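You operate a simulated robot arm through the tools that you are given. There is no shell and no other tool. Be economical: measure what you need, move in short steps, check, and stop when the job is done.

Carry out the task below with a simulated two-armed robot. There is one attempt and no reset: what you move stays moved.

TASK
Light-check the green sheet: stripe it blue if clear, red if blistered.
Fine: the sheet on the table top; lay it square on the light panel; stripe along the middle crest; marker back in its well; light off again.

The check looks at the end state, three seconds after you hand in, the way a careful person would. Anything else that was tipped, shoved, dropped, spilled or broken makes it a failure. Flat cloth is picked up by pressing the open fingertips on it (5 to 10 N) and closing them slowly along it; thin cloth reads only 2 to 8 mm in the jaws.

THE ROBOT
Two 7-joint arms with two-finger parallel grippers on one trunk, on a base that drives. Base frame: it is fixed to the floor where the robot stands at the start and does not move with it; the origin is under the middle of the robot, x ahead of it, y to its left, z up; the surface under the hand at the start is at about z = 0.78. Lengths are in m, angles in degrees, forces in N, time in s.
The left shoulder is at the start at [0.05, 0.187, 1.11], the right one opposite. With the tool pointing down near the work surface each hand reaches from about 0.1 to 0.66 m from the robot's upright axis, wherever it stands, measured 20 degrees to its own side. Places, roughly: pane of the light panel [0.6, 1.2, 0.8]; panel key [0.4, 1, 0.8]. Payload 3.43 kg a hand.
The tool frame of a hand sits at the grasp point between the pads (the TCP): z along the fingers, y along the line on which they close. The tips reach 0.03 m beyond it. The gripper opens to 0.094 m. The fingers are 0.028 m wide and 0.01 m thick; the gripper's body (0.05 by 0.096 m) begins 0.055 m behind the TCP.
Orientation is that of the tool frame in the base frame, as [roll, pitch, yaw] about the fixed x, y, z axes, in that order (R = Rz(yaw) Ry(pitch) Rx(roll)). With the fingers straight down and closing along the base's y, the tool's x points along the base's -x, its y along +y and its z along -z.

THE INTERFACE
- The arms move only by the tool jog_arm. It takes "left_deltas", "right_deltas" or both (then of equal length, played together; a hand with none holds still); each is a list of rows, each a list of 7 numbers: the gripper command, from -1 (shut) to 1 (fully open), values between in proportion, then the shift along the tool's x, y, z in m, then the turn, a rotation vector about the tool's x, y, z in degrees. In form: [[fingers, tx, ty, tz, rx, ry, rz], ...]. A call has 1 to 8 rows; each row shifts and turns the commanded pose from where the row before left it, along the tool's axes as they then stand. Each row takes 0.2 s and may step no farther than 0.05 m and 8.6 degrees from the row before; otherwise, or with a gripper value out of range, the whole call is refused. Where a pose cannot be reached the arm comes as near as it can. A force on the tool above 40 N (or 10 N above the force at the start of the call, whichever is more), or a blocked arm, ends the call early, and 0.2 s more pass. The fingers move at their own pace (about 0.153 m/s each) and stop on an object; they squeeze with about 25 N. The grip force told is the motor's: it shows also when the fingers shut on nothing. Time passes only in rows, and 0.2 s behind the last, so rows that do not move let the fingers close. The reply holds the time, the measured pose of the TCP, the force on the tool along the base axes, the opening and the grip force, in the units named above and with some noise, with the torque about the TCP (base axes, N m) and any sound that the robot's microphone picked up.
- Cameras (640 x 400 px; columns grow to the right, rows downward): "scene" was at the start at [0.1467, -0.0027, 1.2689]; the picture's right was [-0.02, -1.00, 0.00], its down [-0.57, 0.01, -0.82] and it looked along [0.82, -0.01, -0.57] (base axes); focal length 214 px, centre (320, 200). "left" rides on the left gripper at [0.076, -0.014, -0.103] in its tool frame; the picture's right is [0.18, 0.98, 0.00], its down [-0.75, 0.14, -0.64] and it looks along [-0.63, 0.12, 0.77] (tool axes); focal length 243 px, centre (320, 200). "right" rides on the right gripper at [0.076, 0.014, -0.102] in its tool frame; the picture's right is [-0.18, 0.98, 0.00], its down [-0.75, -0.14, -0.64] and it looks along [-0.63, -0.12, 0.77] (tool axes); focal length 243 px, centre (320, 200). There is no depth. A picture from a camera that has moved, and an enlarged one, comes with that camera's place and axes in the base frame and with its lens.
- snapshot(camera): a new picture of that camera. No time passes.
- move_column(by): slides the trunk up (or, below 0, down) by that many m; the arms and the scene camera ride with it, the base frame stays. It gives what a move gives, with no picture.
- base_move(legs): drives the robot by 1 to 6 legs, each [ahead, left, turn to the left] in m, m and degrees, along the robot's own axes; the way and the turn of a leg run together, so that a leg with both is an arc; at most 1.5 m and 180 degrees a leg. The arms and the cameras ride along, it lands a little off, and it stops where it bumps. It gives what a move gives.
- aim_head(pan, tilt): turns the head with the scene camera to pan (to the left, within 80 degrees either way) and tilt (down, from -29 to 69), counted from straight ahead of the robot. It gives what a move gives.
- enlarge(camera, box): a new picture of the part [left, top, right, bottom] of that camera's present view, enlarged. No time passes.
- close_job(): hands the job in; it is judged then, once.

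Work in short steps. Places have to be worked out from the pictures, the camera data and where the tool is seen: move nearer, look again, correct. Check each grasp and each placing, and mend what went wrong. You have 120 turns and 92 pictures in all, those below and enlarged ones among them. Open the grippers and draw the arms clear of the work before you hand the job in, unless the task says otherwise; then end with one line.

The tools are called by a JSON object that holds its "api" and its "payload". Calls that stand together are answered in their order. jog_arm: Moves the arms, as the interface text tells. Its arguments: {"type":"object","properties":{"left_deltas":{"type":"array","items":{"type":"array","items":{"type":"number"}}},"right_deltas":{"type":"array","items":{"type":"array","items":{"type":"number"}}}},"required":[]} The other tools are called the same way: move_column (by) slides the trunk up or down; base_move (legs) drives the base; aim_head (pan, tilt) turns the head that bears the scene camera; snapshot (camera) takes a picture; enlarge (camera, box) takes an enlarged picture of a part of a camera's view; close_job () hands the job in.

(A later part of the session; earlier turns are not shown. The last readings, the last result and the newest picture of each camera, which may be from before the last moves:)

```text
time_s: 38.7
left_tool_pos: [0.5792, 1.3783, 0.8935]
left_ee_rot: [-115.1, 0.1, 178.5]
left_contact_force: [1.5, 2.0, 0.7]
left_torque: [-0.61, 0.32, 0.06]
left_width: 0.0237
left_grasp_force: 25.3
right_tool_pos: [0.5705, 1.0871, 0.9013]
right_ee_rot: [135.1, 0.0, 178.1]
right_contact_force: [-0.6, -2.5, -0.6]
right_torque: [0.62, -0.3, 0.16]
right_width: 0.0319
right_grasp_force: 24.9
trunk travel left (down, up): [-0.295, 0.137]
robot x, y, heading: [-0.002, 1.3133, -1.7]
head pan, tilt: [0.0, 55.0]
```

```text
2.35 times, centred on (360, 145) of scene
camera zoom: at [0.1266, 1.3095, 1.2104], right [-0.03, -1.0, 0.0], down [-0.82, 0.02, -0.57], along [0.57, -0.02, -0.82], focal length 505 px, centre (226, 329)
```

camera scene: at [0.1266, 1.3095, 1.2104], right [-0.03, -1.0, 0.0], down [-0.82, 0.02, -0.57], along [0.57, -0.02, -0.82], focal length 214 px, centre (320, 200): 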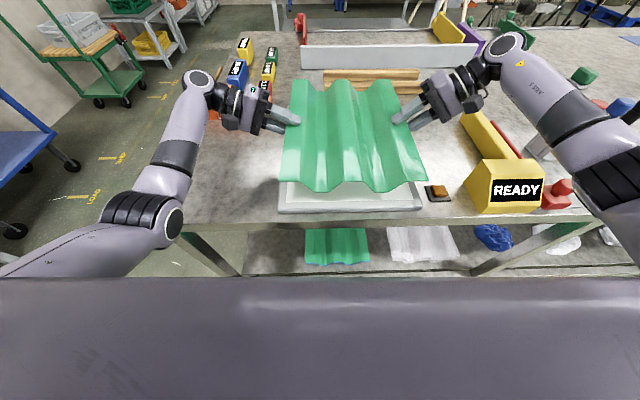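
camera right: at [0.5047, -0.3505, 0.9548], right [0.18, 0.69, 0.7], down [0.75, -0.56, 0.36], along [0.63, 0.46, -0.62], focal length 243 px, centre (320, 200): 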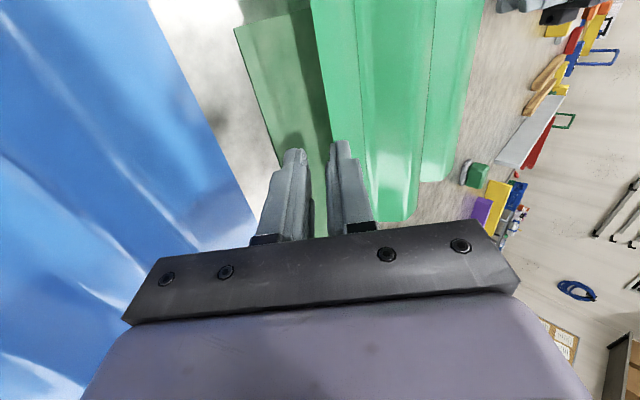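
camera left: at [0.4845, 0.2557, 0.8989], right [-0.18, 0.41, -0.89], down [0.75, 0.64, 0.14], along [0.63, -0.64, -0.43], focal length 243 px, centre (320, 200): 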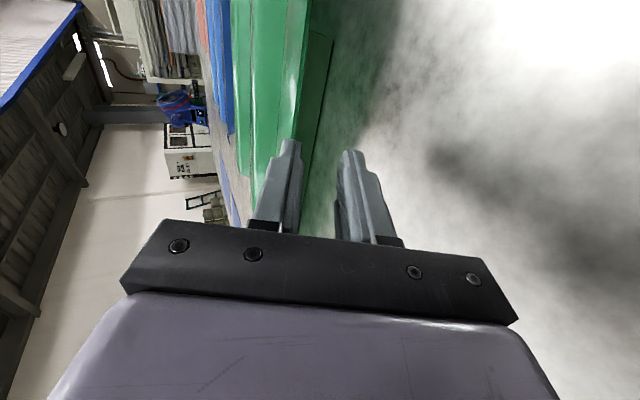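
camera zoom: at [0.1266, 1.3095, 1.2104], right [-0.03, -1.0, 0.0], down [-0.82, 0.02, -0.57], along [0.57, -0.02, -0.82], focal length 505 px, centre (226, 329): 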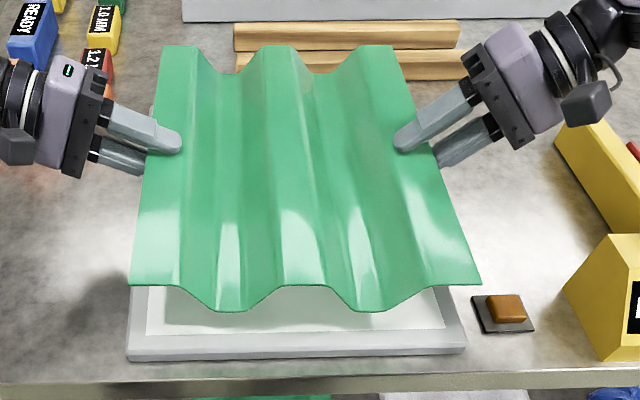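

Position is right within a few mm; about 1° clockwise remains relative to the pane. One more tiny turn, then lower to just above contact.

{"api": "base_move", "payload": {"legs": [[0, -0.009, 1.0]]}}

{"api": "move_column", "payload": {"by": -0.035}}

{"api": "enlarge", "payload": {"camera": "scene", "box": [260, 60, 460, 230]}}

```text
time_s: 39.5
left_tool_pos: [0.5793, 1.3798, 0.8932]
left_ee_rot: [-115.2, 0.0, 179.6]
left_contact_force: [0.6, 3.4, 0.0]
left_torque: [-0.63, 0.31, 0.06]
left_width: 0.0239
left_grasp_force: 24.7
right_tool_pos: [0.5752, 1.0883, 0.902]
right_ee_rot: [135.1, 0.0, 179.2]
right_contact_force: [-1.4, -4.2, -1.6]
right_torque: [0.58, -0.27, 0.19]
right_width: 0.0318
right_grasp_force: 25.2
trunk travel left (down, up): [-0.295, 0.137]
robot x, y, heading: [-0.0043, 1.3074, -0.7]
head pan, tilt: [0.0, 55.0]
```

```text
time_s: 40.3
left_tool_pos: [0.5783, 1.3802, 0.8585]
left_ee_rot: [-115.1, 0.1, 179.8]
left_contact_force: [0.3, 0.6, -1.1]
left_torque: [-0.65, 0.34, -0.02]
left_width: 0.0236
left_grasp_force: 25.1
right_tool_pos: [0.5746, 1.0872, 0.8665]
right_ee_rot: [135.2, 0.1, 179.1]
right_contact_force: [-1.4, -1.7, -1.4]
right_torque: [0.66, -0.28, 0.1]
right_width: 0.0317
right_grasp_force: 25.7
trunk travel left (down, up): [-0.26, 0.172]
robot x, y, heading: [-0.0014, 1.31, -0.7]
head pan, tilt: [0.0, 55.0]
```

```text
2.35 times, centred on (360, 145) of scene
camera zoom: at [0.1264, 1.303, 1.1754], right [-0.01, -1.0, 0.0], down [-0.82, 0.01, -0.57], along [0.57, -0.01, -0.82], focal length 505 px, centre (226, 329)
```

zoom: 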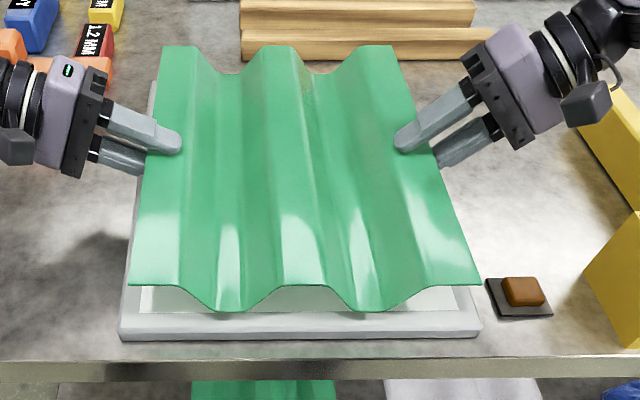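

Looks well aligned. Lower in small steps until the valleys touch.

{"api": "move_column", "payload": {"by": -0.01}}

{"api": "move_column", "payload": {"by": -0.005}}

```text
time_s: 40.9
left_tool_pos: [0.5787, 1.3794, 0.8495]
left_ee_rot: [-115.1, -0.1, 179.7]
left_contact_force: [0.2, 2.6, 0.3]
left_torque: [-0.63, 0.32, 0.03]
left_width: 0.0238
left_grasp_force: 25.1
right_tool_pos: [0.574, 1.0898, 0.8577]
right_ee_rot: [135.2, 0.0, 179.0]
right_contact_force: [-0.5, -3.5, -1.1]
right_torque: [0.63, -0.3, 0.15]
right_width: 0.0319
right_grasp_force: 24.7
trunk travel left (down, up): [-0.25, 0.182]
robot x, y, heading: [-0.0045, 1.3037, -0.6]
head pan, tilt: [0.0, 55.0]
```

```text
time_s: 41.4
left_tool_pos: [0.5782, 1.3801, 0.8433]
left_ee_rot: [-115.1, 0.0, 179.7]
left_contact_force: [0.8, 3.6, -0.6]
left_torque: [-0.62, 0.38, 0.06]
left_width: 0.0236
left_grasp_force: 25.1
right_tool_pos: [0.5752, 1.088, 0.8517]
right_ee_rot: [135.2, 0.0, 179.1]
right_contact_force: [-0.5, -4.1, -0.7]
right_torque: [0.55, -0.24, 0.14]
right_width: 0.0315
right_grasp_force: 25.1
trunk travel left (down, up): [-0.245, 0.187]
robot x, y, heading: [-0.0045, 1.3069, -0.5]
head pan, tilt: [0.0, 55.0]
```

No contact yet; lower a bit more.

{"api": "move_column", "payload": {"by": -0.003}}

{"api": "move_column", "payload": {"by": -0.003}}

{"api": "enlarge", "payload": {"camera": "scene", "box": [260, 60, 460, 230]}}

```text
time_s: 41.9
left_tool_pos: [0.5775, 1.3803, 0.8405]
left_ee_rot: [-114.9, 0.2, 179.6]
left_contact_force: [0.9, 7.0, 2.9]
left_torque: [-0.7, -0.11, -0.15]
left_width: 0.0234
left_grasp_force: 25.2
right_tool_pos: [0.5759, 1.0864, 0.8497]
right_ee_rot: [135.1, 0.0, 179.1]
right_contact_force: [-0.6, -5.9, 2.0]
right_torque: [0.61, -0.29, 0.2]
right_width: 0.0313
right_grasp_force: 24.8
trunk travel left (down, up): [-0.242, 0.19]
robot x, y, heading: [-0.0036, 1.305, -0.5]
head pan, tilt: [0.0, 55.0]
```

```text
time_s: 42.4
left_tool_pos: [0.5779, 1.3793, 0.8417]
left_ee_rot: [-114.8, 0.3, 179.9]
left_contact_force: [5.6, 9.1, 14.5]
left_torque: [-1.02, 0.49, -0.26]
left_width: 0.0237
left_grasp_force: 24.4
right_tool_pos: [0.5754, 1.0879, 0.8491]
right_ee_rot: [135.0, 0.4, 179.0]
right_contact_force: [2.8, -10.9, 12.9]
right_torque: [0.64, 0.13, 0.4]
right_width: 0.0313
right_grasp_force: 24.7
trunk travel left (down, up): [-0.239, 0.193]
robot x, y, heading: [-0.0051, 1.3061, -0.7]
head pan, tilt: [0.0, 55.0]
```

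```text
2.35 times, centred on (360, 145) of scene
camera zoom: at [0.125, 1.3031, 1.155], right [-0.01, -1.0, 0.0], down [-0.82, 0.01, -0.57], along [0.57, -0.01, -0.82], focal length 505 px, centre (226, 329)
```

zoom: 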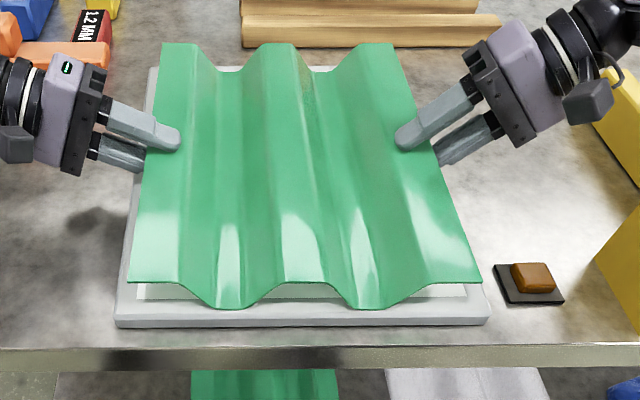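

Both valleys are seated. Relieve 2 mm and open both jaws a few mm, gently.

{"api": "move_column", "payload": {"by": 0.002}}

{"api": "jog_arm", "payload": {"left_deltas": [[-0.48, 0, 0, 0, 0, 0, 0], [-0.43, 0, 0, 0, 0, 0, 0], [-0.38, 0, 0, 0, 0, 0, 0], [-0.34, 0, 0, 0, 0, 0, 0]], "right_deltas": [[-0.32, 0, 0, 0, 0, 0, 0], [-0.27, 0, 0, 0, 0, 0, 0], [-0.22, 0, 0, 0, 0, 0, 0], [-0.18, 0, 0, 0, 0, 0, 0]]}}

{"api": "enlarge", "payload": {"camera": "scene", "box": [260, 60, 460, 230]}}

```text
time_s: 43.0
left_tool_pos: [0.5778, 1.3805, 0.8421]
left_ee_rot: [-115.0, 0.2, 179.8]
left_contact_force: [7.0, 10.0, 15.1]
left_torque: [-0.91, 0.18, 0.33]
left_width: 0.0236
left_grasp_force: 25.2
right_tool_pos: [0.5741, 1.0881, 0.8491]
right_ee_rot: [135.1, 0.2, 179.0]
right_contact_force: [2.8, -11.3, 12.0]
right_torque: [0.79, -0.4, -0.15]
right_width: 0.0313
right_grasp_force: 24.6
trunk travel left (down, up): [-0.241, 0.191]
robot x, y, heading: [-0.0044, 1.306, -0.8]
head pan, tilt: [0.0, 55.0]
```

```text
time_s: 44.0
left_tool_pos: [0.579, 1.3801, 0.8379]
left_ee_rot: [-115.1, -0.1, 179.5]
left_contact_force: [-0.3, -0.5, 1.9]
left_torque: [-0.04, -0.02, -0.03]
left_width: 0.0318
left_grasp_force: 0.3
right_tool_pos: [0.5748, 1.0885, 0.8467]
right_ee_rot: [135.2, -0.1, 179.1]
right_contact_force: [0.4, 0.5, 0.5]
right_torque: [-0.07, -0.04, -0.02]
right_width: 0.0397
right_grasp_force: 0.9
trunk travel left (down, up): [-0.241, 0.191]
robot x, y, heading: [-0.0042, 1.3027, -0.2]
head pan, tilt: [0.0, 55.0]
```

```text
2.35 times, centred on (360, 145) of scene
camera zoom: at [0.1261, 1.303, 1.1563], right [-0.01, -1.0, 0.0], down [-0.82, 0.01, -0.57], along [0.57, -0.01, -0.82], focal length 505 px, centre (226, 329)
```

zoom: 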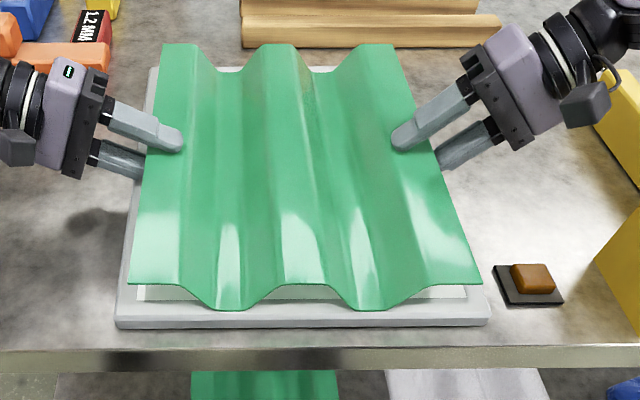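

Released cleanly. Withdraw both hands along their finger axes.

{"api": "jog_arm", "payload": {"left_deltas": [[-0.34, 0, 0, -0.015, 0, 0, 0], [-0.34, 0, 0, -0.02, 0, 0, 0], [-0.34, 0, 0, -0.03, 0, 0, 0], [-0.34, 0, 0, -0.03, 0, 0, 0]], "right_deltas": [[-0.18, 0, 0, -0.015, 0, 0, 0], [-0.18, 0, 0, -0.02, 0, 0, 0], [-0.18, 0, 0, -0.03, 0, 0, 0], [-0.18, 0, 0, -0.03, 0, 0, 0]]}}

{"api": "snapshot", "payload": {"camera": "scene"}}

```text
time_s: 45.0
left_tool_pos: [0.5783, 1.4673, 0.877]
left_ee_rot: [-115.0, 0.0, 179.7]
left_contact_force: [-0.5, -0.1, 0.3]
left_torque: [0.01, 0.02, 0.01]
left_width: 0.0313
left_grasp_force: 0.0
right_tool_pos: [0.5758, 1.0222, 0.9143]
right_ee_rot: [135.1, 0.0, 179.1]
right_contact_force: [0.1, -0.5, 0.1]
right_torque: [0.01, 0.0, 0.03]
right_width: 0.0385
right_grasp_force: 0.1
trunk travel left (down, up): [-0.241, 0.191]
robot x, y, heading: [-0.0023, 1.302, -0.6]
head pan, tilt: [0.0, 55.0]
```

```text
52 pictures are left
camera scene: at [0.1263, 1.303, 1.1564], right [-0.01, -1.0, 0.0], down [-0.82, 0.01, -0.57], along [0.57, -0.01, -0.82], focal length 214 px, centre (320, 200)
```

scene: 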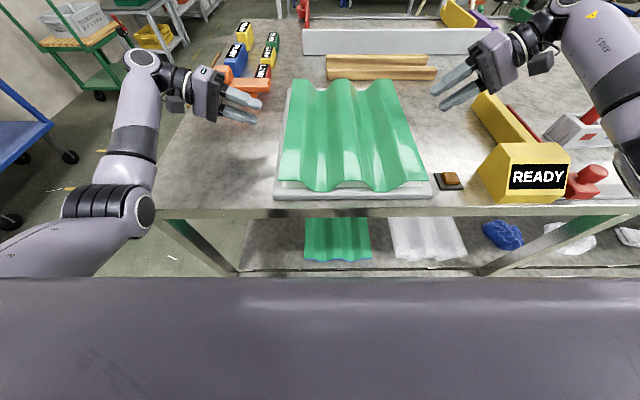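

Sheet lies squarely on the panel. Now bring the right hand upright, closed, above the key at about (0.424, 1.016).

{"api": "jog_arm", "payload": {"right_deltas": [[-1, 0.025, 0, -0.005, 7.5, 0, 0], [-1, 0.025, 0, -0.005, 7.5, 0, 0], [-1, 0.025, 0, -0.005, 7.5, 0, 0], [-1, 0.025, 0, -0.005, 7.5, 0, 0], [-1, 0.025, 0, 0, 7.5, 0, 0], [-1, 0.026, 0, 0, 7.5, 0, 0]]}}

{"api": "snapshot", "payload": {"camera": "right"}}

{"api": "snapshot", "payload": {"camera": "scene"}}

```text
time_s: 46.4
left_tool_pos: [0.5771, 1.4675, 0.8767]
left_ee_rot: [-115.0, 0.0, 179.6]
left_contact_force: [0.4, 0.1, -0.7]
left_torque: [0.01, 0.0, 0.01]
left_width: 0.031
left_grasp_force: 0.1
right_tool_pos: [0.4252, 1.0132, 0.9323]
right_ee_rot: [-179.8, 0.0, 179.1]
right_contact_force: [0.4, 0.6, 0.2]
right_torque: [0.03, 0.02, -0.03]
right_width: 0.0
right_grasp_force: 25.4
trunk travel left (down, up): [-0.241, 0.191]
robot x, y, heading: [-0.0069, 1.3051, -1.0]
head pan, tilt: [0.0, 55.0]
```

```text
51 pictures are left
camera right: at [0.3482, 1.0295, 1.0351], right [0.2, 0.98, 0.0], down [0.75, -0.15, 0.64], along [0.63, -0.13, -0.77], focal length 243 px, centre (320, 200)
```

right: 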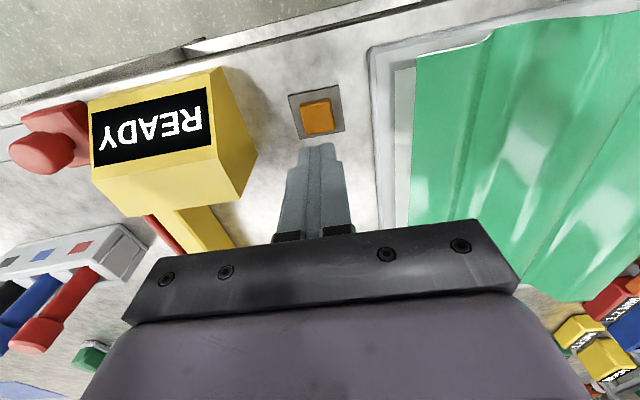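

```text
50 pictures are left
camera scene: at [0.1264, 1.303, 1.1564], right [-0.01, -1.0, 0.0], down [-0.82, 0.01, -0.57], along [0.57, -0.01, -0.82], focal length 214 px, centre (320, 200)
```

scene: 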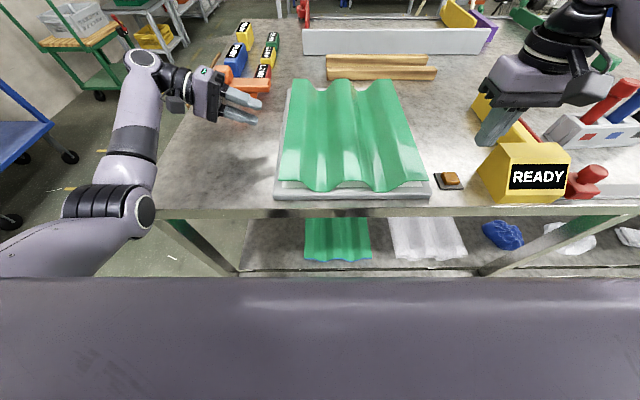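

Descend to just above the key and recheck.

{"api": "jog_arm", "payload": {"right_deltas": [[-1, -0.005, -0.002, 0.035, 0, 0, 0], [-1, -0.004, -0.001, 0.035, 0, 0, 0]]}}

{"api": "enlarge", "payload": {"camera": "right", "box": [230, 60, 410, 240]}}

{"api": "enlarge", "payload": {"camera": "scene", "box": [400, 110, 540, 220]}}

```text
time_s: 47.0
left_tool_pos: [0.5773, 1.4668, 0.8768]
left_ee_rot: [-115.1, -0.1, 179.6]
left_contact_force: [0.5, 0.2, -0.3]
left_torque: [-0.01, -0.04, 0.01]
left_width: 0.031
left_grasp_force: 0.1
right_tool_pos: [0.4355, 1.0105, 0.8641]
right_ee_rot: [-179.8, -0.1, 179.1]
right_contact_force: [-0.4, 1.1, 0.8]
right_torque: [-0.02, 0.01, -0.05]
right_width: 0.0
right_grasp_force: 24.6
trunk travel left (down, up): [-0.241, 0.191]
robot x, y, heading: [-0.0023, 1.3056, -0.5]
head pan, tilt: [0.0, 55.0]
```

```text
2.22 times, centred on (320, 150) of right
camera zoom: at [0.358, 1.0272, 0.9676], right [0.2, 0.98, 0.0], down [0.75, -0.15, 0.64], along [0.63, -0.13, -0.77], focal length 539 px, centre (320, 311)
```

zoom: 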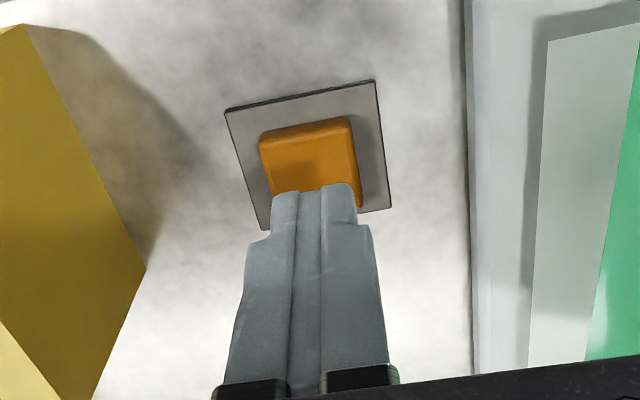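

```text
3.64 times, centred on (470, 165) of scene
camera zoom: at [0.1265, 1.3029, 1.1564], right [-0.01, -1.0, 0.0], down [-0.82, 0.01, -0.57], along [0.57, -0.01, -0.82], focal length 780 px, centre (-226, 327)
```

zoom: 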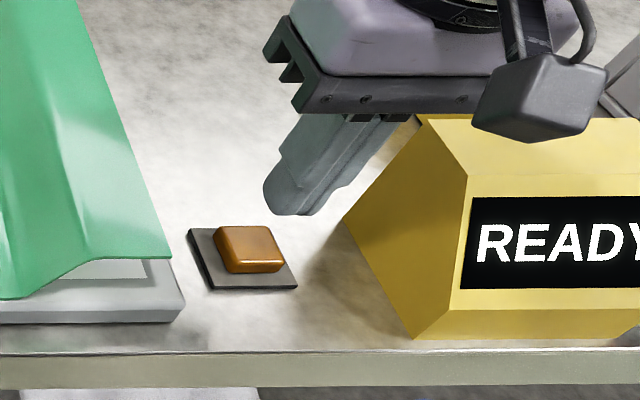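

Tip is right above the key (centre ≈ (0.432, 1.009)). Press down in small steps.

{"api": "jog_arm", "payload": {"right_deltas": [[-1, 0.004, -0.001, 0.01, 0, 0, 0], [-1, 0, 0, 0.007, 0, 0, 0], [-1, 0, 0, 0.004, 0, 0, 0]]}}

```text
time_s: 47.8
left_tool_pos: [0.578, 1.4668, 0.8768]
left_ee_rot: [-115.1, 0.0, 179.5]
left_contact_force: [-0.6, 0.0, -0.3]
left_torque: [0.01, -0.02, -0.02]
left_width: 0.031
left_grasp_force: 0.1
right_tool_pos: [0.4284, 1.0094, 0.8422]
right_ee_rot: [-179.9, 0.0, 179.1]
right_contact_force: [0.8, 0.1, -0.2]
right_torque: [0.02, 0.02, -0.04]
right_width: 0.0
right_grasp_force: 25.2
trunk travel left (down, up): [-0.241, 0.191]
robot x, y, heading: [-0.0058, 1.3027, -0.5]
head pan, tilt: [0.0, 55.0]
```

No contact yet; continue.

{"api": "jog_arm", "payload": {"right_deltas": [[-1, 0, 0, 0.004, 0, 0, 0], [-1, 0, 0, 0.004, 0, 0, 0]]}}

{"api": "jog_arm", "payload": {"right_deltas": [[-1, 0, 0, 0.003, 0, 0, 0], [-1, 0, 0, 0, 0, 0, 0]]}}

{"api": "enlarge", "payload": {"camera": "scene", "box": [260, 60, 540, 240]}}

```text
time_s: 48.4
left_tool_pos: [0.5775, 1.4663, 0.878]
left_ee_rot: [-115.2, 0.0, 179.6]
left_contact_force: [0.1, 0.2, -0.1]
left_torque: [-0.01, -0.04, -0.01]
left_width: 0.0309
left_grasp_force: 0.1
right_tool_pos: [0.4271, 1.0083, 0.8341]
right_ee_rot: [-179.8, 0.1, 179.1]
right_contact_force: [0.0, -0.7, 0.9]
right_torque: [-0.01, 0.05, 0.0]
right_width: 0.0
right_grasp_force: 24.7
trunk travel left (down, up): [-0.241, 0.191]
robot x, y, heading: [-0.0046, 1.3067, -0.6]
head pan, tilt: [0.0, 55.0]
```

```text
time_s: 49.0
left_tool_pos: [0.5784, 1.4689, 0.8765]
left_ee_rot: [-115.1, 0.0, 179.5]
left_contact_force: [-0.3, -0.1, -0.1]
left_torque: [0.01, -0.03, -0.01]
left_width: 0.0308
left_grasp_force: 0.0
right_tool_pos: [0.4262, 1.0088, 0.8299]
right_ee_rot: [-179.9, 0.0, 179.0]
right_contact_force: [-0.3, 0.6, -0.3]
right_torque: [0.0, -0.01, 0.0]
right_width: 0.0
right_grasp_force: 24.7
trunk travel left (down, up): [-0.241, 0.191]
robot x, y, heading: [-0.0045, 1.3032, -0.5]
head pan, tilt: [0.0, 55.0]
```

```text
2.22 times, centred on (400, 150) of scene
camera zoom: at [0.1264, 1.3029, 1.1564], right [-0.01, -1.0, 0.0], down [-0.82, 0.01, -0.57], along [0.57, -0.01, -0.82], focal length 477 px, centre (142, 311)
```

zoom: 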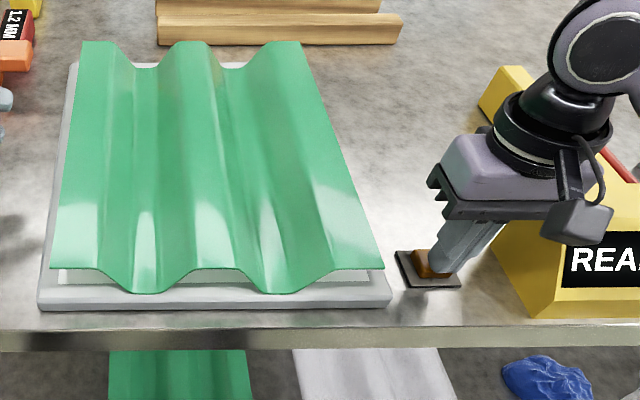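

Check alignment in the right-hand camera.

{"api": "enlarge", "payload": {"camera": "right", "box": [230, 60, 410, 240]}}

```text
2.22 times, centred on (320, 150) of right
camera zoom: at [0.3509, 1.0249, 0.9334], right [0.2, 0.98, 0.0], down [0.75, -0.15, 0.64], along [0.63, -0.13, -0.77], focal length 539 px, centre (320, 311)
```

zoom: 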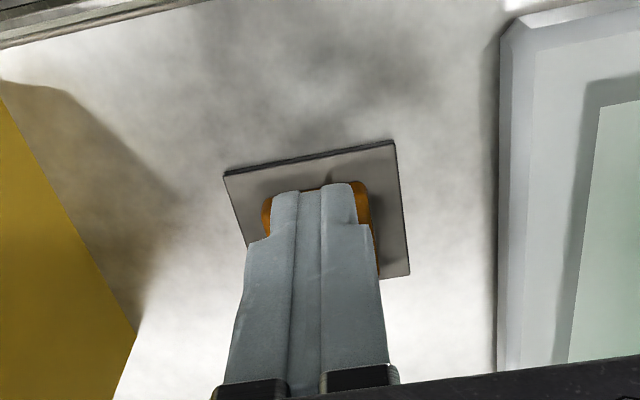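

Laterally centred, slightly toward the near edge; shift 6 mm forward and continue down.

{"api": "jog_arm", "payload": {"right_deltas": [[-1, -0.007, -0.001, 0, 0, 0, 0], [-1, 0, 0, 0.003, 0, 0, 0], [-1, 0, 0, 0.003, 0, 0, 0]]}}

{"api": "jog_arm", "payload": {"right_deltas": [[-1, 0, 0, 0.003, 0, 0, 0], [-1, 0, 0, 0.0, 0, 0, 0]]}}

```text
time_s: 49.8
left_tool_pos: [0.5774, 1.4667, 0.877]
left_ee_rot: [-115.0, 0.1, 179.6]
left_contact_force: [0.2, 0.1, -0.9]
left_torque: [0.02, 0.01, -0.02]
left_width: 0.0312
left_grasp_force: 0.0
right_tool_pos: [0.434, 1.0059, 0.8235]
right_ee_rot: [-179.9, 0.1, 179.1]
right_contact_force: [-1.6, -0.6, 2.2]
right_torque: [-0.01, 0.01, 0.03]
right_width: 0.0
right_grasp_force: 24.6
trunk travel left (down, up): [-0.241, 0.191]
robot x, y, heading: [-0.0078, 1.3078, -0.6]
head pan, tilt: [0.0, 55.0]
heard: click
```

```text
time_s: 50.4
left_tool_pos: [0.5776, 1.4674, 0.8766]
left_ee_rot: [-115.0, 0.0, 179.6]
left_contact_force: [-0.5, -0.3, 0.0]
left_torque: [0.03, 0.0, -0.01]
left_width: 0.0311
left_grasp_force: 0.0
right_tool_pos: [0.4346, 1.0063, 0.8223]
right_ee_rot: [-179.9, 0.0, 179.0]
right_contact_force: [0.5, -1.6, 4.2]
right_torque: [-0.03, -0.03, 0.0]
right_width: 0.0
right_grasp_force: 24.8
trunk travel left (down, up): [-0.241, 0.191]
robot x, y, heading: [-0.0048, 1.3046, -0.7]
head pan, tilt: [0.0, 55.0]
```

A click was heard at tool (0.434, 1.006, z 0.8235). Back off straight up and look.

{"api": "jog_arm", "payload": {"right_deltas": [[-1, 0, 0, -0.02, 0, 0, 0], [-1, 0, 0, -0.04, 0, 0, 0], [-1, 0, 0, -0.04, 0, 0, 0]]}}

{"api": "enlarge", "payload": {"camera": "scene", "box": [260, 60, 480, 220]}}

```text
time_s: 51.1
left_tool_pos: [0.5758, 1.4671, 0.8753]
left_ee_rot: [-115.0, 0.0, 179.6]
left_contact_force: [-0.5, -0.1, -0.4]
left_torque: [0.01, 0.02, 0.0]
left_width: 0.0311
left_grasp_force: 0.0
right_tool_pos: [0.4345, 1.0083, 0.9207]
right_ee_rot: [-179.9, -0.2, 179.1]
right_contact_force: [0.0, 0.2, 0.8]
right_torque: [0.02, 0.02, -0.02]
right_width: 0.0
right_grasp_force: 24.7
trunk travel left (down, up): [-0.241, 0.191]
robot x, y, heading: [-0.0014, 1.3076, -0.7]
head pan, tilt: [0.0, 55.0]
```

```text
2.50 times, centred on (370, 140) of scene
camera zoom: at [0.1264, 1.3031, 1.1563], right [-0.01, -1.0, 0.0], down [-0.82, 0.01, -0.57], along [0.57, -0.01, -0.82], focal length 536 px, centre (195, 350)
```

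zoom: 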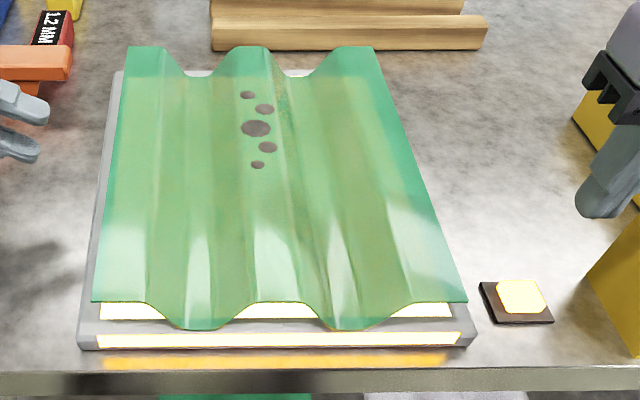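

The light shines through and shows five dark spots on the middle crest: blistered, so the red marker. While here, press the key again to turn the light off.

{"api": "jog_arm", "payload": {"right_deltas": [[-1, 0, 0, 0.04, 0, 0, 0], [-1, 0, 0, 0.04, 0, 0, 0], [-1, 0, 0, 0.012, 0, 0, 0], [-1, 0, 0, 0.004, 0, 0, 0], [-1, 0, 0, 0.003, 0, 0, 0]]}}

{"api": "jog_arm", "payload": {"right_deltas": [[-1, 0, 0, -0.02, 0, 0, 0], [-1, 0, 0, -0.04, 0, 0, 0], [-1, 0, 0, -0.04, 0, 0, 0]]}}

{"api": "snapshot", "payload": {"camera": "scene"}}

```text
time_s: 52.4
left_tool_pos: [0.5779, 1.4681, 0.8771]
left_ee_rot: [-115.0, 0.0, 179.6]
left_contact_force: [-0.6, -0.3, -0.3]
left_torque: [0.01, -0.03, 0.0]
left_width: 0.0308
left_grasp_force: 0.0
right_tool_pos: [0.4361, 1.0077, 0.824]
right_ee_rot: [-179.9, 0.2, 179.2]
right_contact_force: [1.5, 1.3, 2.5]
right_torque: [0.04, -0.05, -0.04]
right_width: 0.0
right_grasp_force: 25.0
trunk travel left (down, up): [-0.241, 0.191]
robot x, y, heading: [-0.0035, 1.3052, -0.9]
head pan, tilt: [0.0, 55.0]
heard: click
```

```text
time_s: 53.1
left_tool_pos: [0.578, 1.4673, 0.8778]
left_ee_rot: [-115.2, 0.0, 179.6]
left_contact_force: [0.2, -0.2, 0.0]
left_torque: [0.0, 0.0, 0.02]
left_width: 0.0312
left_grasp_force: 0.1
right_tool_pos: [0.4358, 1.008, 0.9232]
right_ee_rot: [-179.7, 0.0, 179.1]
right_contact_force: [-0.4, 0.0, 0.6]
right_torque: [-0.01, 0.01, -0.02]
right_width: 0.0001
right_grasp_force: 24.7
trunk travel left (down, up): [-0.241, 0.191]
robot x, y, heading: [-0.0029, 1.3056, -0.7]
head pan, tilt: [0.0, 55.0]
```

```text
44 pictures are left
camera scene: at [0.1264, 1.303, 1.1563], right [-0.01, -1.0, 0.0], down [-0.82, 0.01, -0.57], along [0.57, -0.01, -0.82], focal length 214 px, centre (320, 200)
```

scene: 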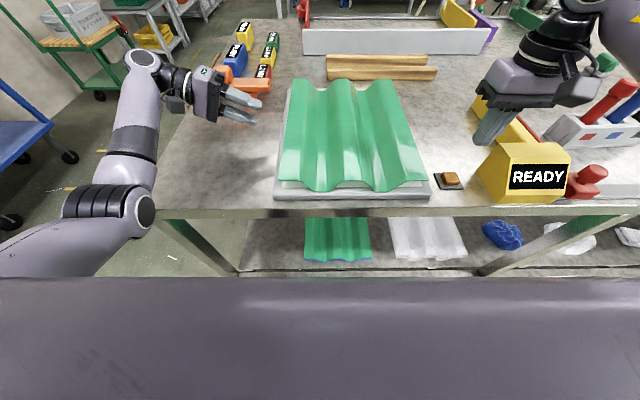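

Light is off. Raise the trunk and drive right toward the marker block.

{"api": "move_column", "payload": {"by": 0.16}}

{"api": "base_move", "payload": {"legs": [[0, -0.4, 0.7]]}}

{"api": "aim_head", "payload": {"pan": -15, "tilt": 50}}

{"api": "snapshot", "payload": {"camera": "scene"}}

{"api": "snapshot", "payload": {"camera": "right"}}

```text
time_s: 55.0
left_tool_pos: [0.5791, 1.4669, 1.037]
left_ee_rot: [-115.2, 0.0, 179.6]
left_contact_force: [-0.8, 0.4, 0.2]
left_torque: [0.01, 0.01, -0.04]
left_width: 0.0309
left_grasp_force: 0.0
right_tool_pos: [0.4366, 1.0074, 1.0819]
right_ee_rot: [-179.9, 0.0, 179.1]
right_contact_force: [0.8, -0.2, -0.3]
right_torque: [0.0, -0.01, 0.01]
right_width: 0.0001
right_grasp_force: 24.9
trunk travel left (down, up): [-0.401, 0.031]
robot x, y, heading: [-0.0027, 1.3055, -0.5]
head pan, tilt: [0.0, 55.0]
```

```text
time_s: 59.0
left_tool_pos: [0.5739, 1.0718, 1.037]
left_ee_rot: [-115.2, 0.0, -179.8]
left_contact_force: [-0.3, 0.9, -0.5]
left_torque: [-0.02, -0.01, 0.0]
left_width: 0.0313
left_grasp_force: 0.0
right_tool_pos: [0.4378, 0.6112, 1.0832]
right_ee_rot: [-179.9, -0.1, 179.7]
right_contact_force: [0.7, 0.2, 0.2]
right_torque: [-0.01, 0.02, -0.03]
right_width: 0.0001
right_grasp_force: 25.1
trunk travel left (down, up): [-0.401, 0.031]
robot x, y, heading: [-0.0112, 0.9035, -0.2]
head pan, tilt: [0.0, 55.0]
```

```text
time_s: 59.8
left_tool_pos: [0.5741, 1.0734, 1.0375]
left_ee_rot: [-115.1, -0.1, -179.8]
left_contact_force: [0.1, 0.6, -0.4]
left_torque: [0.0, 0.0, 0.0]
left_width: 0.0312
left_grasp_force: 0.0
right_tool_pos: [0.4369, 0.6108, 1.0844]
right_ee_rot: [-179.9, 0.0, 179.7]
right_contact_force: [0.0, -0.1, 0.1]
right_torque: [-0.02, 0.02, -0.01]
right_width: 0.0
right_grasp_force: 25.2
trunk travel left (down, up): [-0.401, 0.031]
robot x, y, heading: [-0.0072, 0.9053, -0.3]
head pan, tilt: [-15.0, 50.0]
```

```text
43 pictures are left
camera scene: at [0.1261, 0.8842, 1.3229], right [-0.26, -0.97, 0.0], down [-0.74, 0.2, -0.64], along [0.62, -0.17, -0.77], focal length 214 px, centre (320, 200)
```

scene: 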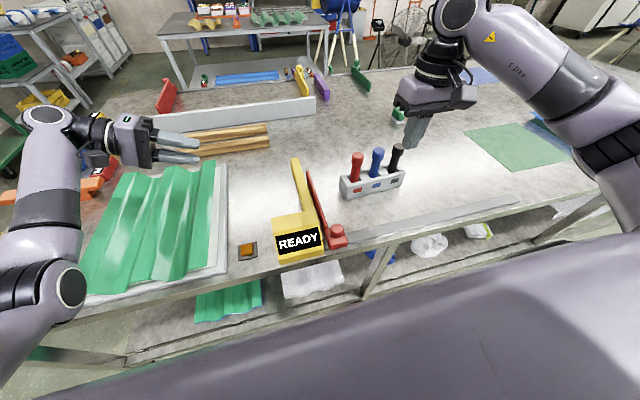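

```text
42 pictures are left
camera right: at [0.361, 0.6265, 1.186], right [0.19, 0.98, 0.0], down [0.75, -0.14, 0.64], along [0.63, -0.12, -0.77], focal length 243 px, centre (320, 200)
```

right: 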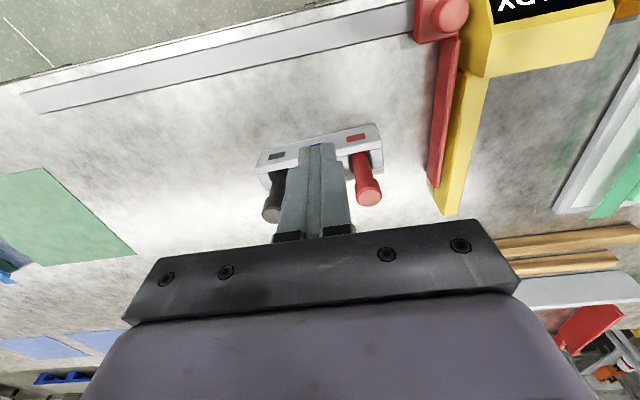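

Markers stand upright with ~0.07 pitch; red at about (0.60, 0.655) with top near z≈0.89. Move the right hand above it with ~55 mm opening.

{"api": "jog_arm", "payload": {"right_deltas": [[0.17, -0.0326, 0.0088, 0.018, 0, 0, 0], [0.17, -0.0326, 0.0088, 0.018, 0, 0, 0], [0.17, -0.0326, 0.0088, 0.018, 0, 0, 0], [0.17, -0.0326, 0.0088, 0.018, 0, 0, 0], [0.17, -0.0326, 0.0088, 0.018, 0, 0, 0]]}}

{"api": "snapshot", "payload": {"camera": "right"}}

{"api": "enlarge", "payload": {"camera": "scene", "box": [300, 100, 460, 220]}}

```text
time_s: 61.0
left_tool_pos: [0.5743, 1.0736, 1.0367]
left_ee_rot: [-115.0, 0.0, -179.8]
left_contact_force: [0.7, -0.1, -1.1]
left_torque: [-0.03, 0.0, 0.0]
left_width: 0.031
left_grasp_force: 0.0
right_tool_pos: [0.6009, 0.6552, 0.9917]
right_ee_rot: [-179.8, 0.0, 179.8]
right_contact_force: [0.7, 0.7, -0.4]
right_torque: [0.01, -0.02, 0.0]
right_width: 0.0549
right_grasp_force: 0.1
trunk travel left (down, up): [-0.401, 0.031]
robot x, y, heading: [-0.0042, 0.9052, -0.2]
head pan, tilt: [-15.0, 50.0]
```

```text
41 pictures are left
camera right: at [0.5246, 0.6697, 1.0944], right [0.19, 0.98, 0.0], down [0.75, -0.14, 0.64], along [0.63, -0.12, -0.77], focal length 243 px, centre (320, 200)
```

right: 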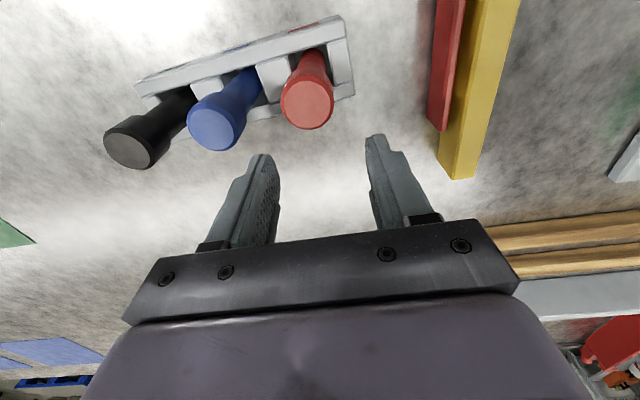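

```text
3.33 times, centred on (380, 160) of scene
camera zoom: at [0.1266, 0.8848, 1.3228], right [-0.26, -0.97, 0.0], down [-0.74, 0.2, -0.64], along [0.62, -0.17, -0.77], focal length 715 px, centre (120, 333)
```

zoom: 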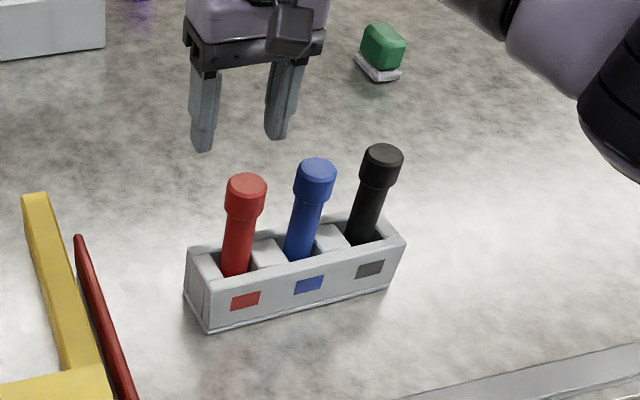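

Marker tops are nearer z≈0.93, red at (0.574, 0.650); cap ~34 mm wide. Align xy first.

{"api": "jog_arm", "payload": {"right_deltas": [[0.3, 0.0275, -0.0052, 0, 0, 0, 0], [0.3, 0, 0, 0.015, 0, 0, 0]]}}

{"api": "snapshot", "payload": {"camera": "right"}}

{"api": "enlarge", "payload": {"camera": "scene", "box": [300, 100, 460, 220]}}

```text
time_s: 61.6
left_tool_pos: [0.573, 1.0732, 1.0362]
left_ee_rot: [-115.1, -0.1, -179.7]
left_contact_force: [0.9, -0.5, -0.1]
left_torque: [0.0, 0.02, 0.02]
left_width: 0.031
left_grasp_force: 0.0
right_tool_pos: [0.5731, 0.647, 0.9775]
right_ee_rot: [-179.9, 0.1, 179.7]
right_contact_force: [-0.3, 0.5, -0.3]
right_torque: [0.01, -0.03, 0.01]
right_width: 0.0613
right_grasp_force: 0.0
trunk travel left (down, up): [-0.401, 0.031]
robot x, y, heading: [-0.0079, 0.9066, -0.2]
head pan, tilt: [-15.0, 50.0]
```

```text
39 pictures are left
camera right: at [0.4963, 0.6626, 1.0806], right [0.19, 0.98, 0.0], down [0.75, -0.14, 0.64], along [0.63, -0.12, -0.77], focal length 243 px, centre (320, 200)
```

right: 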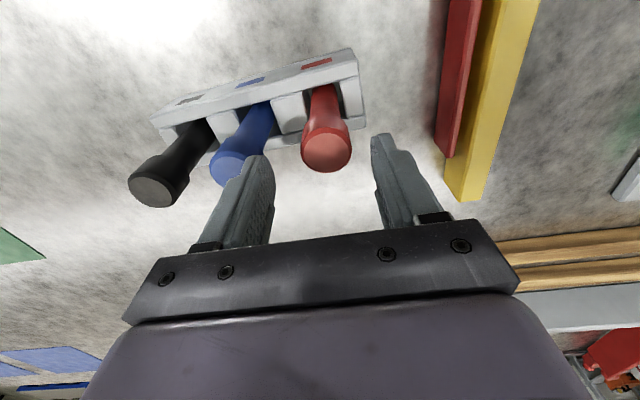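

```text
3.33 times, centred on (380, 160) of scene
camera zoom: at [0.1264, 0.8843, 1.3228], right [-0.26, -0.97, 0.0], down [-0.74, 0.2, -0.64], along [0.62, -0.17, -0.77], focal length 715 px, centre (120, 333)
```

zoom: 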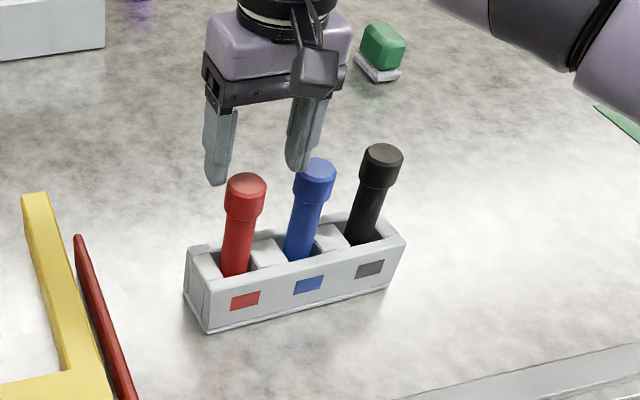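

Red top at (0.577, 0.651). Fine shift and descend around the cap in steps.

{"api": "jog_arm", "payload": {"right_deltas": [[0.3, -0.004, 0.004, 0.02, 0, 0, 0], [0.3, 0, 0, 0.015, 0, 0, 0]]}}

{"api": "enlarge", "payload": {"camera": "right", "box": [200, 100, 460, 280]}}

{"api": "enlarge", "payload": {"camera": "scene", "box": [310, 110, 430, 200]}}

```text
time_s: 62.2
left_tool_pos: [0.5742, 1.0731, 1.0369]
left_ee_rot: [-115.0, 0.1, -179.8]
left_contact_force: [-0.4, -0.1, 0.1]
left_torque: [0.0, 0.03, 0.02]
left_width: 0.0309
left_grasp_force: 0.0
right_tool_pos: [0.5763, 0.651, 0.9443]
right_ee_rot: [-179.9, -0.1, 179.7]
right_contact_force: [1.0, -0.9, 0.1]
right_torque: [0.0, 0.0, -0.01]
right_width: 0.0611
right_grasp_force: 0.0
trunk travel left (down, up): [-0.401, 0.031]
robot x, y, heading: [-0.0022, 0.9057, -0.2]
head pan, tilt: [-15.0, 50.0]
```

```text
2.22 times, centred on (330, 190) of right
camera zoom: at [0.5004, 0.6664, 1.047], right [0.19, 0.98, 0.0], down [0.75, -0.14, 0.64], along [0.63, -0.12, -0.77], focal length 539 px, centre (298, 222)
```

zoom: 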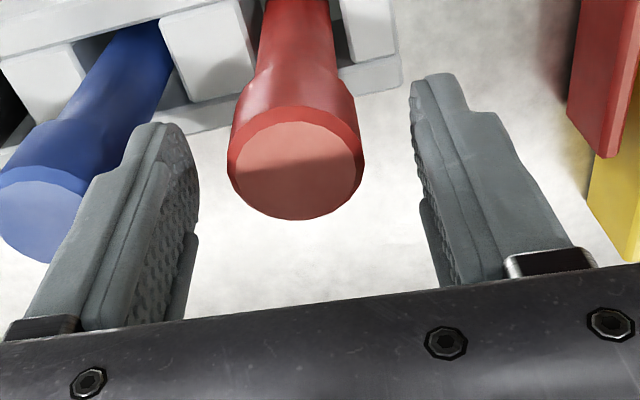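

```text
4.44 times, centred on (370, 155) of scene
camera zoom: at [0.1262, 0.8841, 1.3229], right [-0.26, -0.97, 0.0], down [-0.74, 0.2, -0.64], along [0.62, -0.17, -0.77], focal length 953 px, centre (98, 400)
```

zoom: 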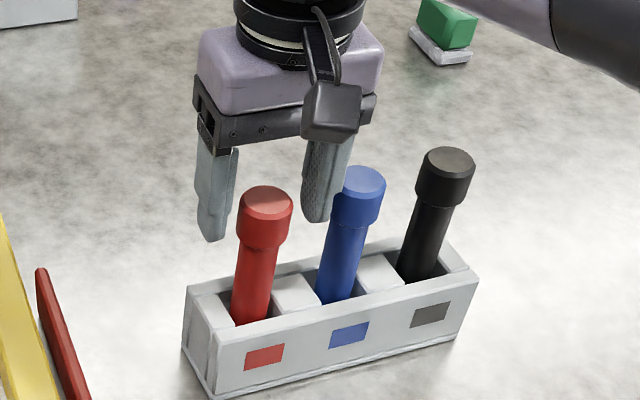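

Well centred. Descend to z≈0.912 and close on the cap.

{"api": "jog_arm", "payload": {"right_deltas": [[0.3, -0.003, 0, 0.016, 0, 0, 0], [0.3, 0, 0, 0.016, 0, 0, 0], [0.0, 0, 0, 0, 0, 0, 0], [-0.25, 0, 0, 0, 0, 0, 0], [-0.5, 0, 0, 0, 0, 0, 0], [-0.8, 0, 0, 0, 0, 0, 0]]}}

{"api": "enlarge", "payload": {"camera": "scene", "box": [310, 110, 430, 200]}}

```text
time_s: 63.6
left_tool_pos: [0.5733, 1.0719, 1.0363]
left_ee_rot: [-115.2, 0.0, -179.9]
left_contact_force: [0.1, 0.9, 0.3]
left_torque: [-0.01, 0.01, -0.01]
left_width: 0.0309
left_grasp_force: 0.0
right_tool_pos: [0.5802, 0.6525, 0.9104]
right_ee_rot: [-179.9, 0.0, 179.7]
right_contact_force: [-0.1, -0.5, 0.0]
right_torque: [-0.01, 0.01, 0.02]
right_width: 0.0345
right_grasp_force: 24.8
trunk travel left (down, up): [-0.401, 0.031]
robot x, y, heading: [-0.0072, 0.9072, -0.1]
head pan, tilt: [-15.0, 50.0]
```

```text
4.44 times, centred on (370, 155) of scene
camera zoom: at [0.1262, 0.8842, 1.3229], right [-0.26, -0.97, 0.0], down [-0.74, 0.2, -0.64], along [0.62, -0.17, -0.77], focal length 953 px, centre (98, 400)
```

zoom: 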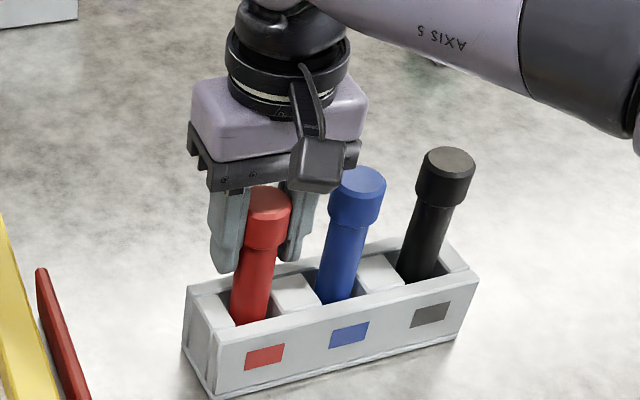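

Cap gripped at 34.5 mm, seated pose TCP (0.580, 0.652, 0.910). Lift straight up.

{"api": "jog_arm", "payload": {"right_deltas": [[-1, 0, 0, -0.02, 0, 0, 0], [-1, 0, 0, -0.03, 0, 0, 0], [-1, 0, 0, -0.04, 0, 0, 0], [-1, 0, 0, -0.04, 0, 0, 0]]}}

{"api": "enlarge", "payload": {"camera": "scene", "box": [310, 60, 450, 200]}}

```text
time_s: 64.6
left_tool_pos: [0.5729, 1.0715, 1.0364]
left_ee_rot: [-115.1, 0.1, -179.8]
left_contact_force: [-0.3, 0.6, -0.2]
left_torque: [0.0, 0.0, 0.0]
left_width: 0.0312
left_grasp_force: 0.0
right_tool_pos: [0.578, 0.6523, 1.0419]
right_ee_rot: [-179.9, -0.1, 179.6]
right_contact_force: [-0.3, -0.3, 0.1]
right_torque: [-0.02, 0.0, 0.0]
right_width: 0.0343
right_grasp_force: 25.4
trunk travel left (down, up): [-0.401, 0.031]
robot x, y, heading: [-0.0059, 0.9073, -0.1]
head pan, tilt: [-15.0, 50.0]
```

```text
2.86 times, centred on (380, 130) of scene
camera zoom: at [0.1259, 0.8844, 1.3229], right [-0.26, -0.97, 0.0], down [-0.74, 0.2, -0.64], along [0.62, -0.17, -0.77], focal length 613 px, centre (149, 400)
```

zoom: 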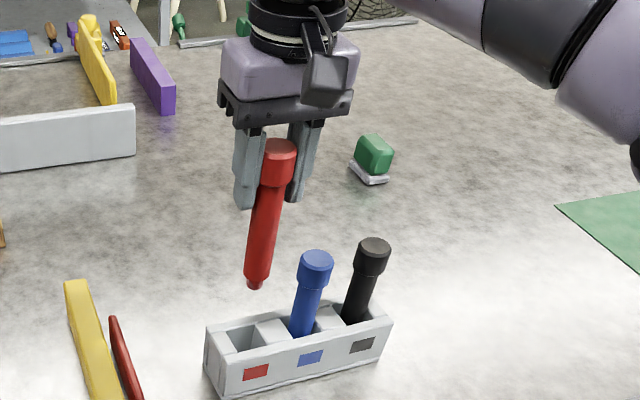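

Marker held; its tip is ~0.131 m below the TCP. Raise it further and drive left to the panel.

{"api": "jog_arm", "payload": {"right_deltas": [[-1, 0.02, 0, -0.04, 0, 0, 0], [-1, 0.02, 0, -0.04, 0, 0, 0]]}}

{"api": "base_move", "payload": {"legs": [[0, 0.495, 0]]}}

{"api": "aim_head", "payload": {"pan": -10, "tilt": 52}}

{"api": "snapshot", "payload": {"camera": "scene"}}

```text
time_s: 65.2
left_tool_pos: [0.5744, 1.0729, 1.0366]
left_ee_rot: [-115.0, 0.0, -179.7]
left_contact_force: [1.0, -0.4, 1.1]
left_torque: [-0.05, -0.03, -0.01]
left_width: 0.0309
left_grasp_force: 0.1
right_tool_pos: [0.5391, 0.655, 1.1226]
right_ee_rot: [-179.9, 0.0, 179.7]
right_contact_force: [0.1, -0.1, -0.5]
right_torque: [-0.02, 0.02, 0.0]
right_width: 0.0347
right_grasp_force: 24.7
trunk travel left (down, up): [-0.401, 0.031]
robot x, y, heading: [-0.0075, 0.9066, 0.1]
head pan, tilt: [-15.0, 50.0]
```

```text
time_s: 70.1
left_tool_pos: [0.5707, 1.5755, 1.0367]
left_ee_rot: [-115.0, 0.0, -179.2]
left_contact_force: [-0.3, -0.7, 0.3]
left_torque: [-0.01, 0.07, -0.02]
left_width: 0.0311
left_grasp_force: 0.0
right_tool_pos: [0.5413, 1.157, 1.1223]
right_ee_rot: [-180.0, 0.0, -179.8]
right_contact_force: [0.1, -0.1, -0.7]
right_torque: [0.0, 0.01, 0.02]
right_width: 0.0344
right_grasp_force: 24.7
trunk travel left (down, up): [-0.401, 0.031]
robot x, y, heading: [-0.0073, 1.4017, 0.6]
head pan, tilt: [-15.0, 50.0]
```

```text
time_s: 70.7
left_tool_pos: [0.5704, 1.576, 1.0371]
left_ee_rot: [-115.0, 0.0, -179.2]
left_contact_force: [0.4, 0.8, 0.5]
left_torque: [0.02, 0.02, -0.02]
left_width: 0.0308
left_grasp_force: 0.1
right_tool_pos: [0.5413, 1.1566, 1.1218]
right_ee_rot: [-179.9, 0.1, -179.8]
right_contact_force: [0.1, 0.7, -1.0]
right_torque: [0.0, -0.02, 0.01]
right_width: 0.0345
right_grasp_force: 24.8
trunk travel left (down, up): [-0.401, 0.031]
robot x, y, heading: [-0.0099, 1.4039, 0.6]
head pan, tilt: [-10.0, 52.0]
```

```text
33 pictures are left
camera scene: at [0.1241, 1.3891, 1.3202], right [-0.17, -0.99, 0.0], down [-0.78, 0.13, -0.62], along [0.61, -0.1, -0.79], focal length 214 px, centre (320, 200)
```

scene: 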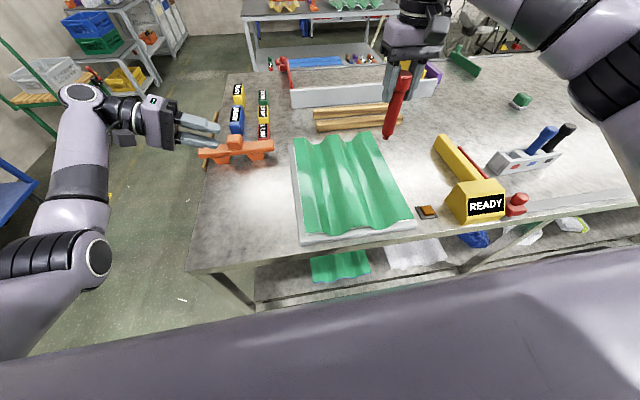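

Enlarge the sheet to locate the middle crest line.

{"api": "enlarge", "payload": {"camera": "scene", "box": [270, 110, 430, 250]}}

```text
2.86 times, centred on (350, 180) of scene
camera zoom: at [0.1241, 1.3891, 1.3202], right [-0.17, -0.99, 0.0], down [-0.78, 0.13, -0.62], along [0.61, -0.1, -0.79], focal length 613 px, centre (234, 257)
```

zoom: 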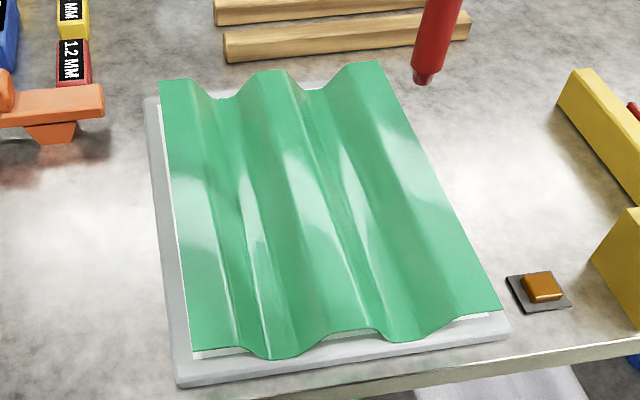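

Middle crest runs from about (0.395, 1.240) to (0.795, 1.229). I tilt the hand 30° (wrist toward the robot) for reach, and hover the tip over the crest.

{"api": "jog_arm", "payload": {"right_deltas": [[-1, 0, 0.0195, 0, 0, -7.5, 0], [-1, 0, 0.0195, 0, 0, -7.5, 0], [-1, 0, 0.0195, 0, 0, -7.5, 0], [-1, 0, 0.0195, 0, 0, -7.5, 0], [-1, 0.02, 0, 0.0347, 0, 0, 0], [-1, 0.02, 0, 0.0347, 0, 0, 0], [-1, 0.015, 0, 0.026, 0, 0, 0]]}}

{"api": "enlarge", "payload": {"camera": "scene", "box": [250, 70, 450, 250]}}

{"api": "snapshot", "payload": {"camera": "right"}}

```text
time_s: 72.3
left_tool_pos: [0.5705, 1.5744, 1.0374]
left_ee_rot: [-115.1, -0.1, -179.3]
left_contact_force: [0.0, 0.1, -0.3]
left_torque: [-0.02, -0.02, -0.04]
left_width: 0.0307
left_grasp_force: 0.1
right_tool_pos: [0.5377, 1.2339, 1.0122]
right_ee_rot: [-179.9, 30.0, -179.7]
right_contact_force: [-0.3, 0.4, -0.4]
right_torque: [-0.03, -0.01, -0.01]
right_width: 0.0342
right_grasp_force: 24.8
trunk travel left (down, up): [-0.401, 0.031]
robot x, y, heading: [-0.0108, 1.4005, 0.2]
head pan, tilt: [-10.0, 52.0]
```

```text
2.22 times, centred on (350, 160) of scene
camera zoom: at [0.1243, 1.3891, 1.3202], right [-0.17, -0.99, 0.0], down [-0.78, 0.13, -0.62], along [0.61, -0.1, -0.79], focal length 477 px, centre (253, 289)
```

zoom: 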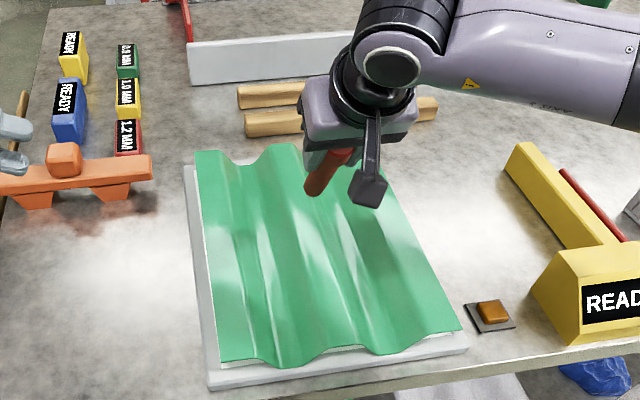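

```text
30 pictures are left
camera right: at [0.4196, 1.2476, 1.0632], right [0.16, 0.98, 0.09], down [0.33, -0.14, 0.93], along [0.93, -0.12, -0.35], focal length 243 px, centre (320, 200)
```

right: 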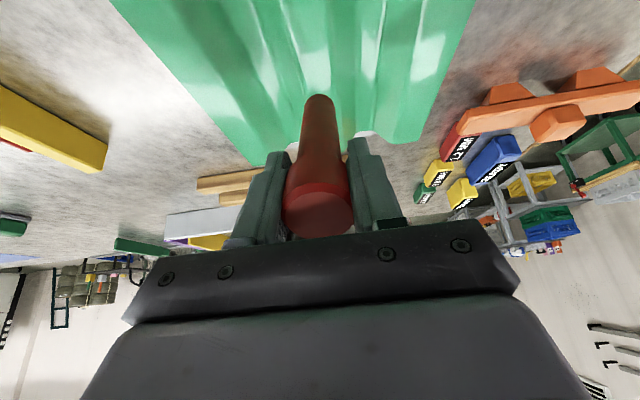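

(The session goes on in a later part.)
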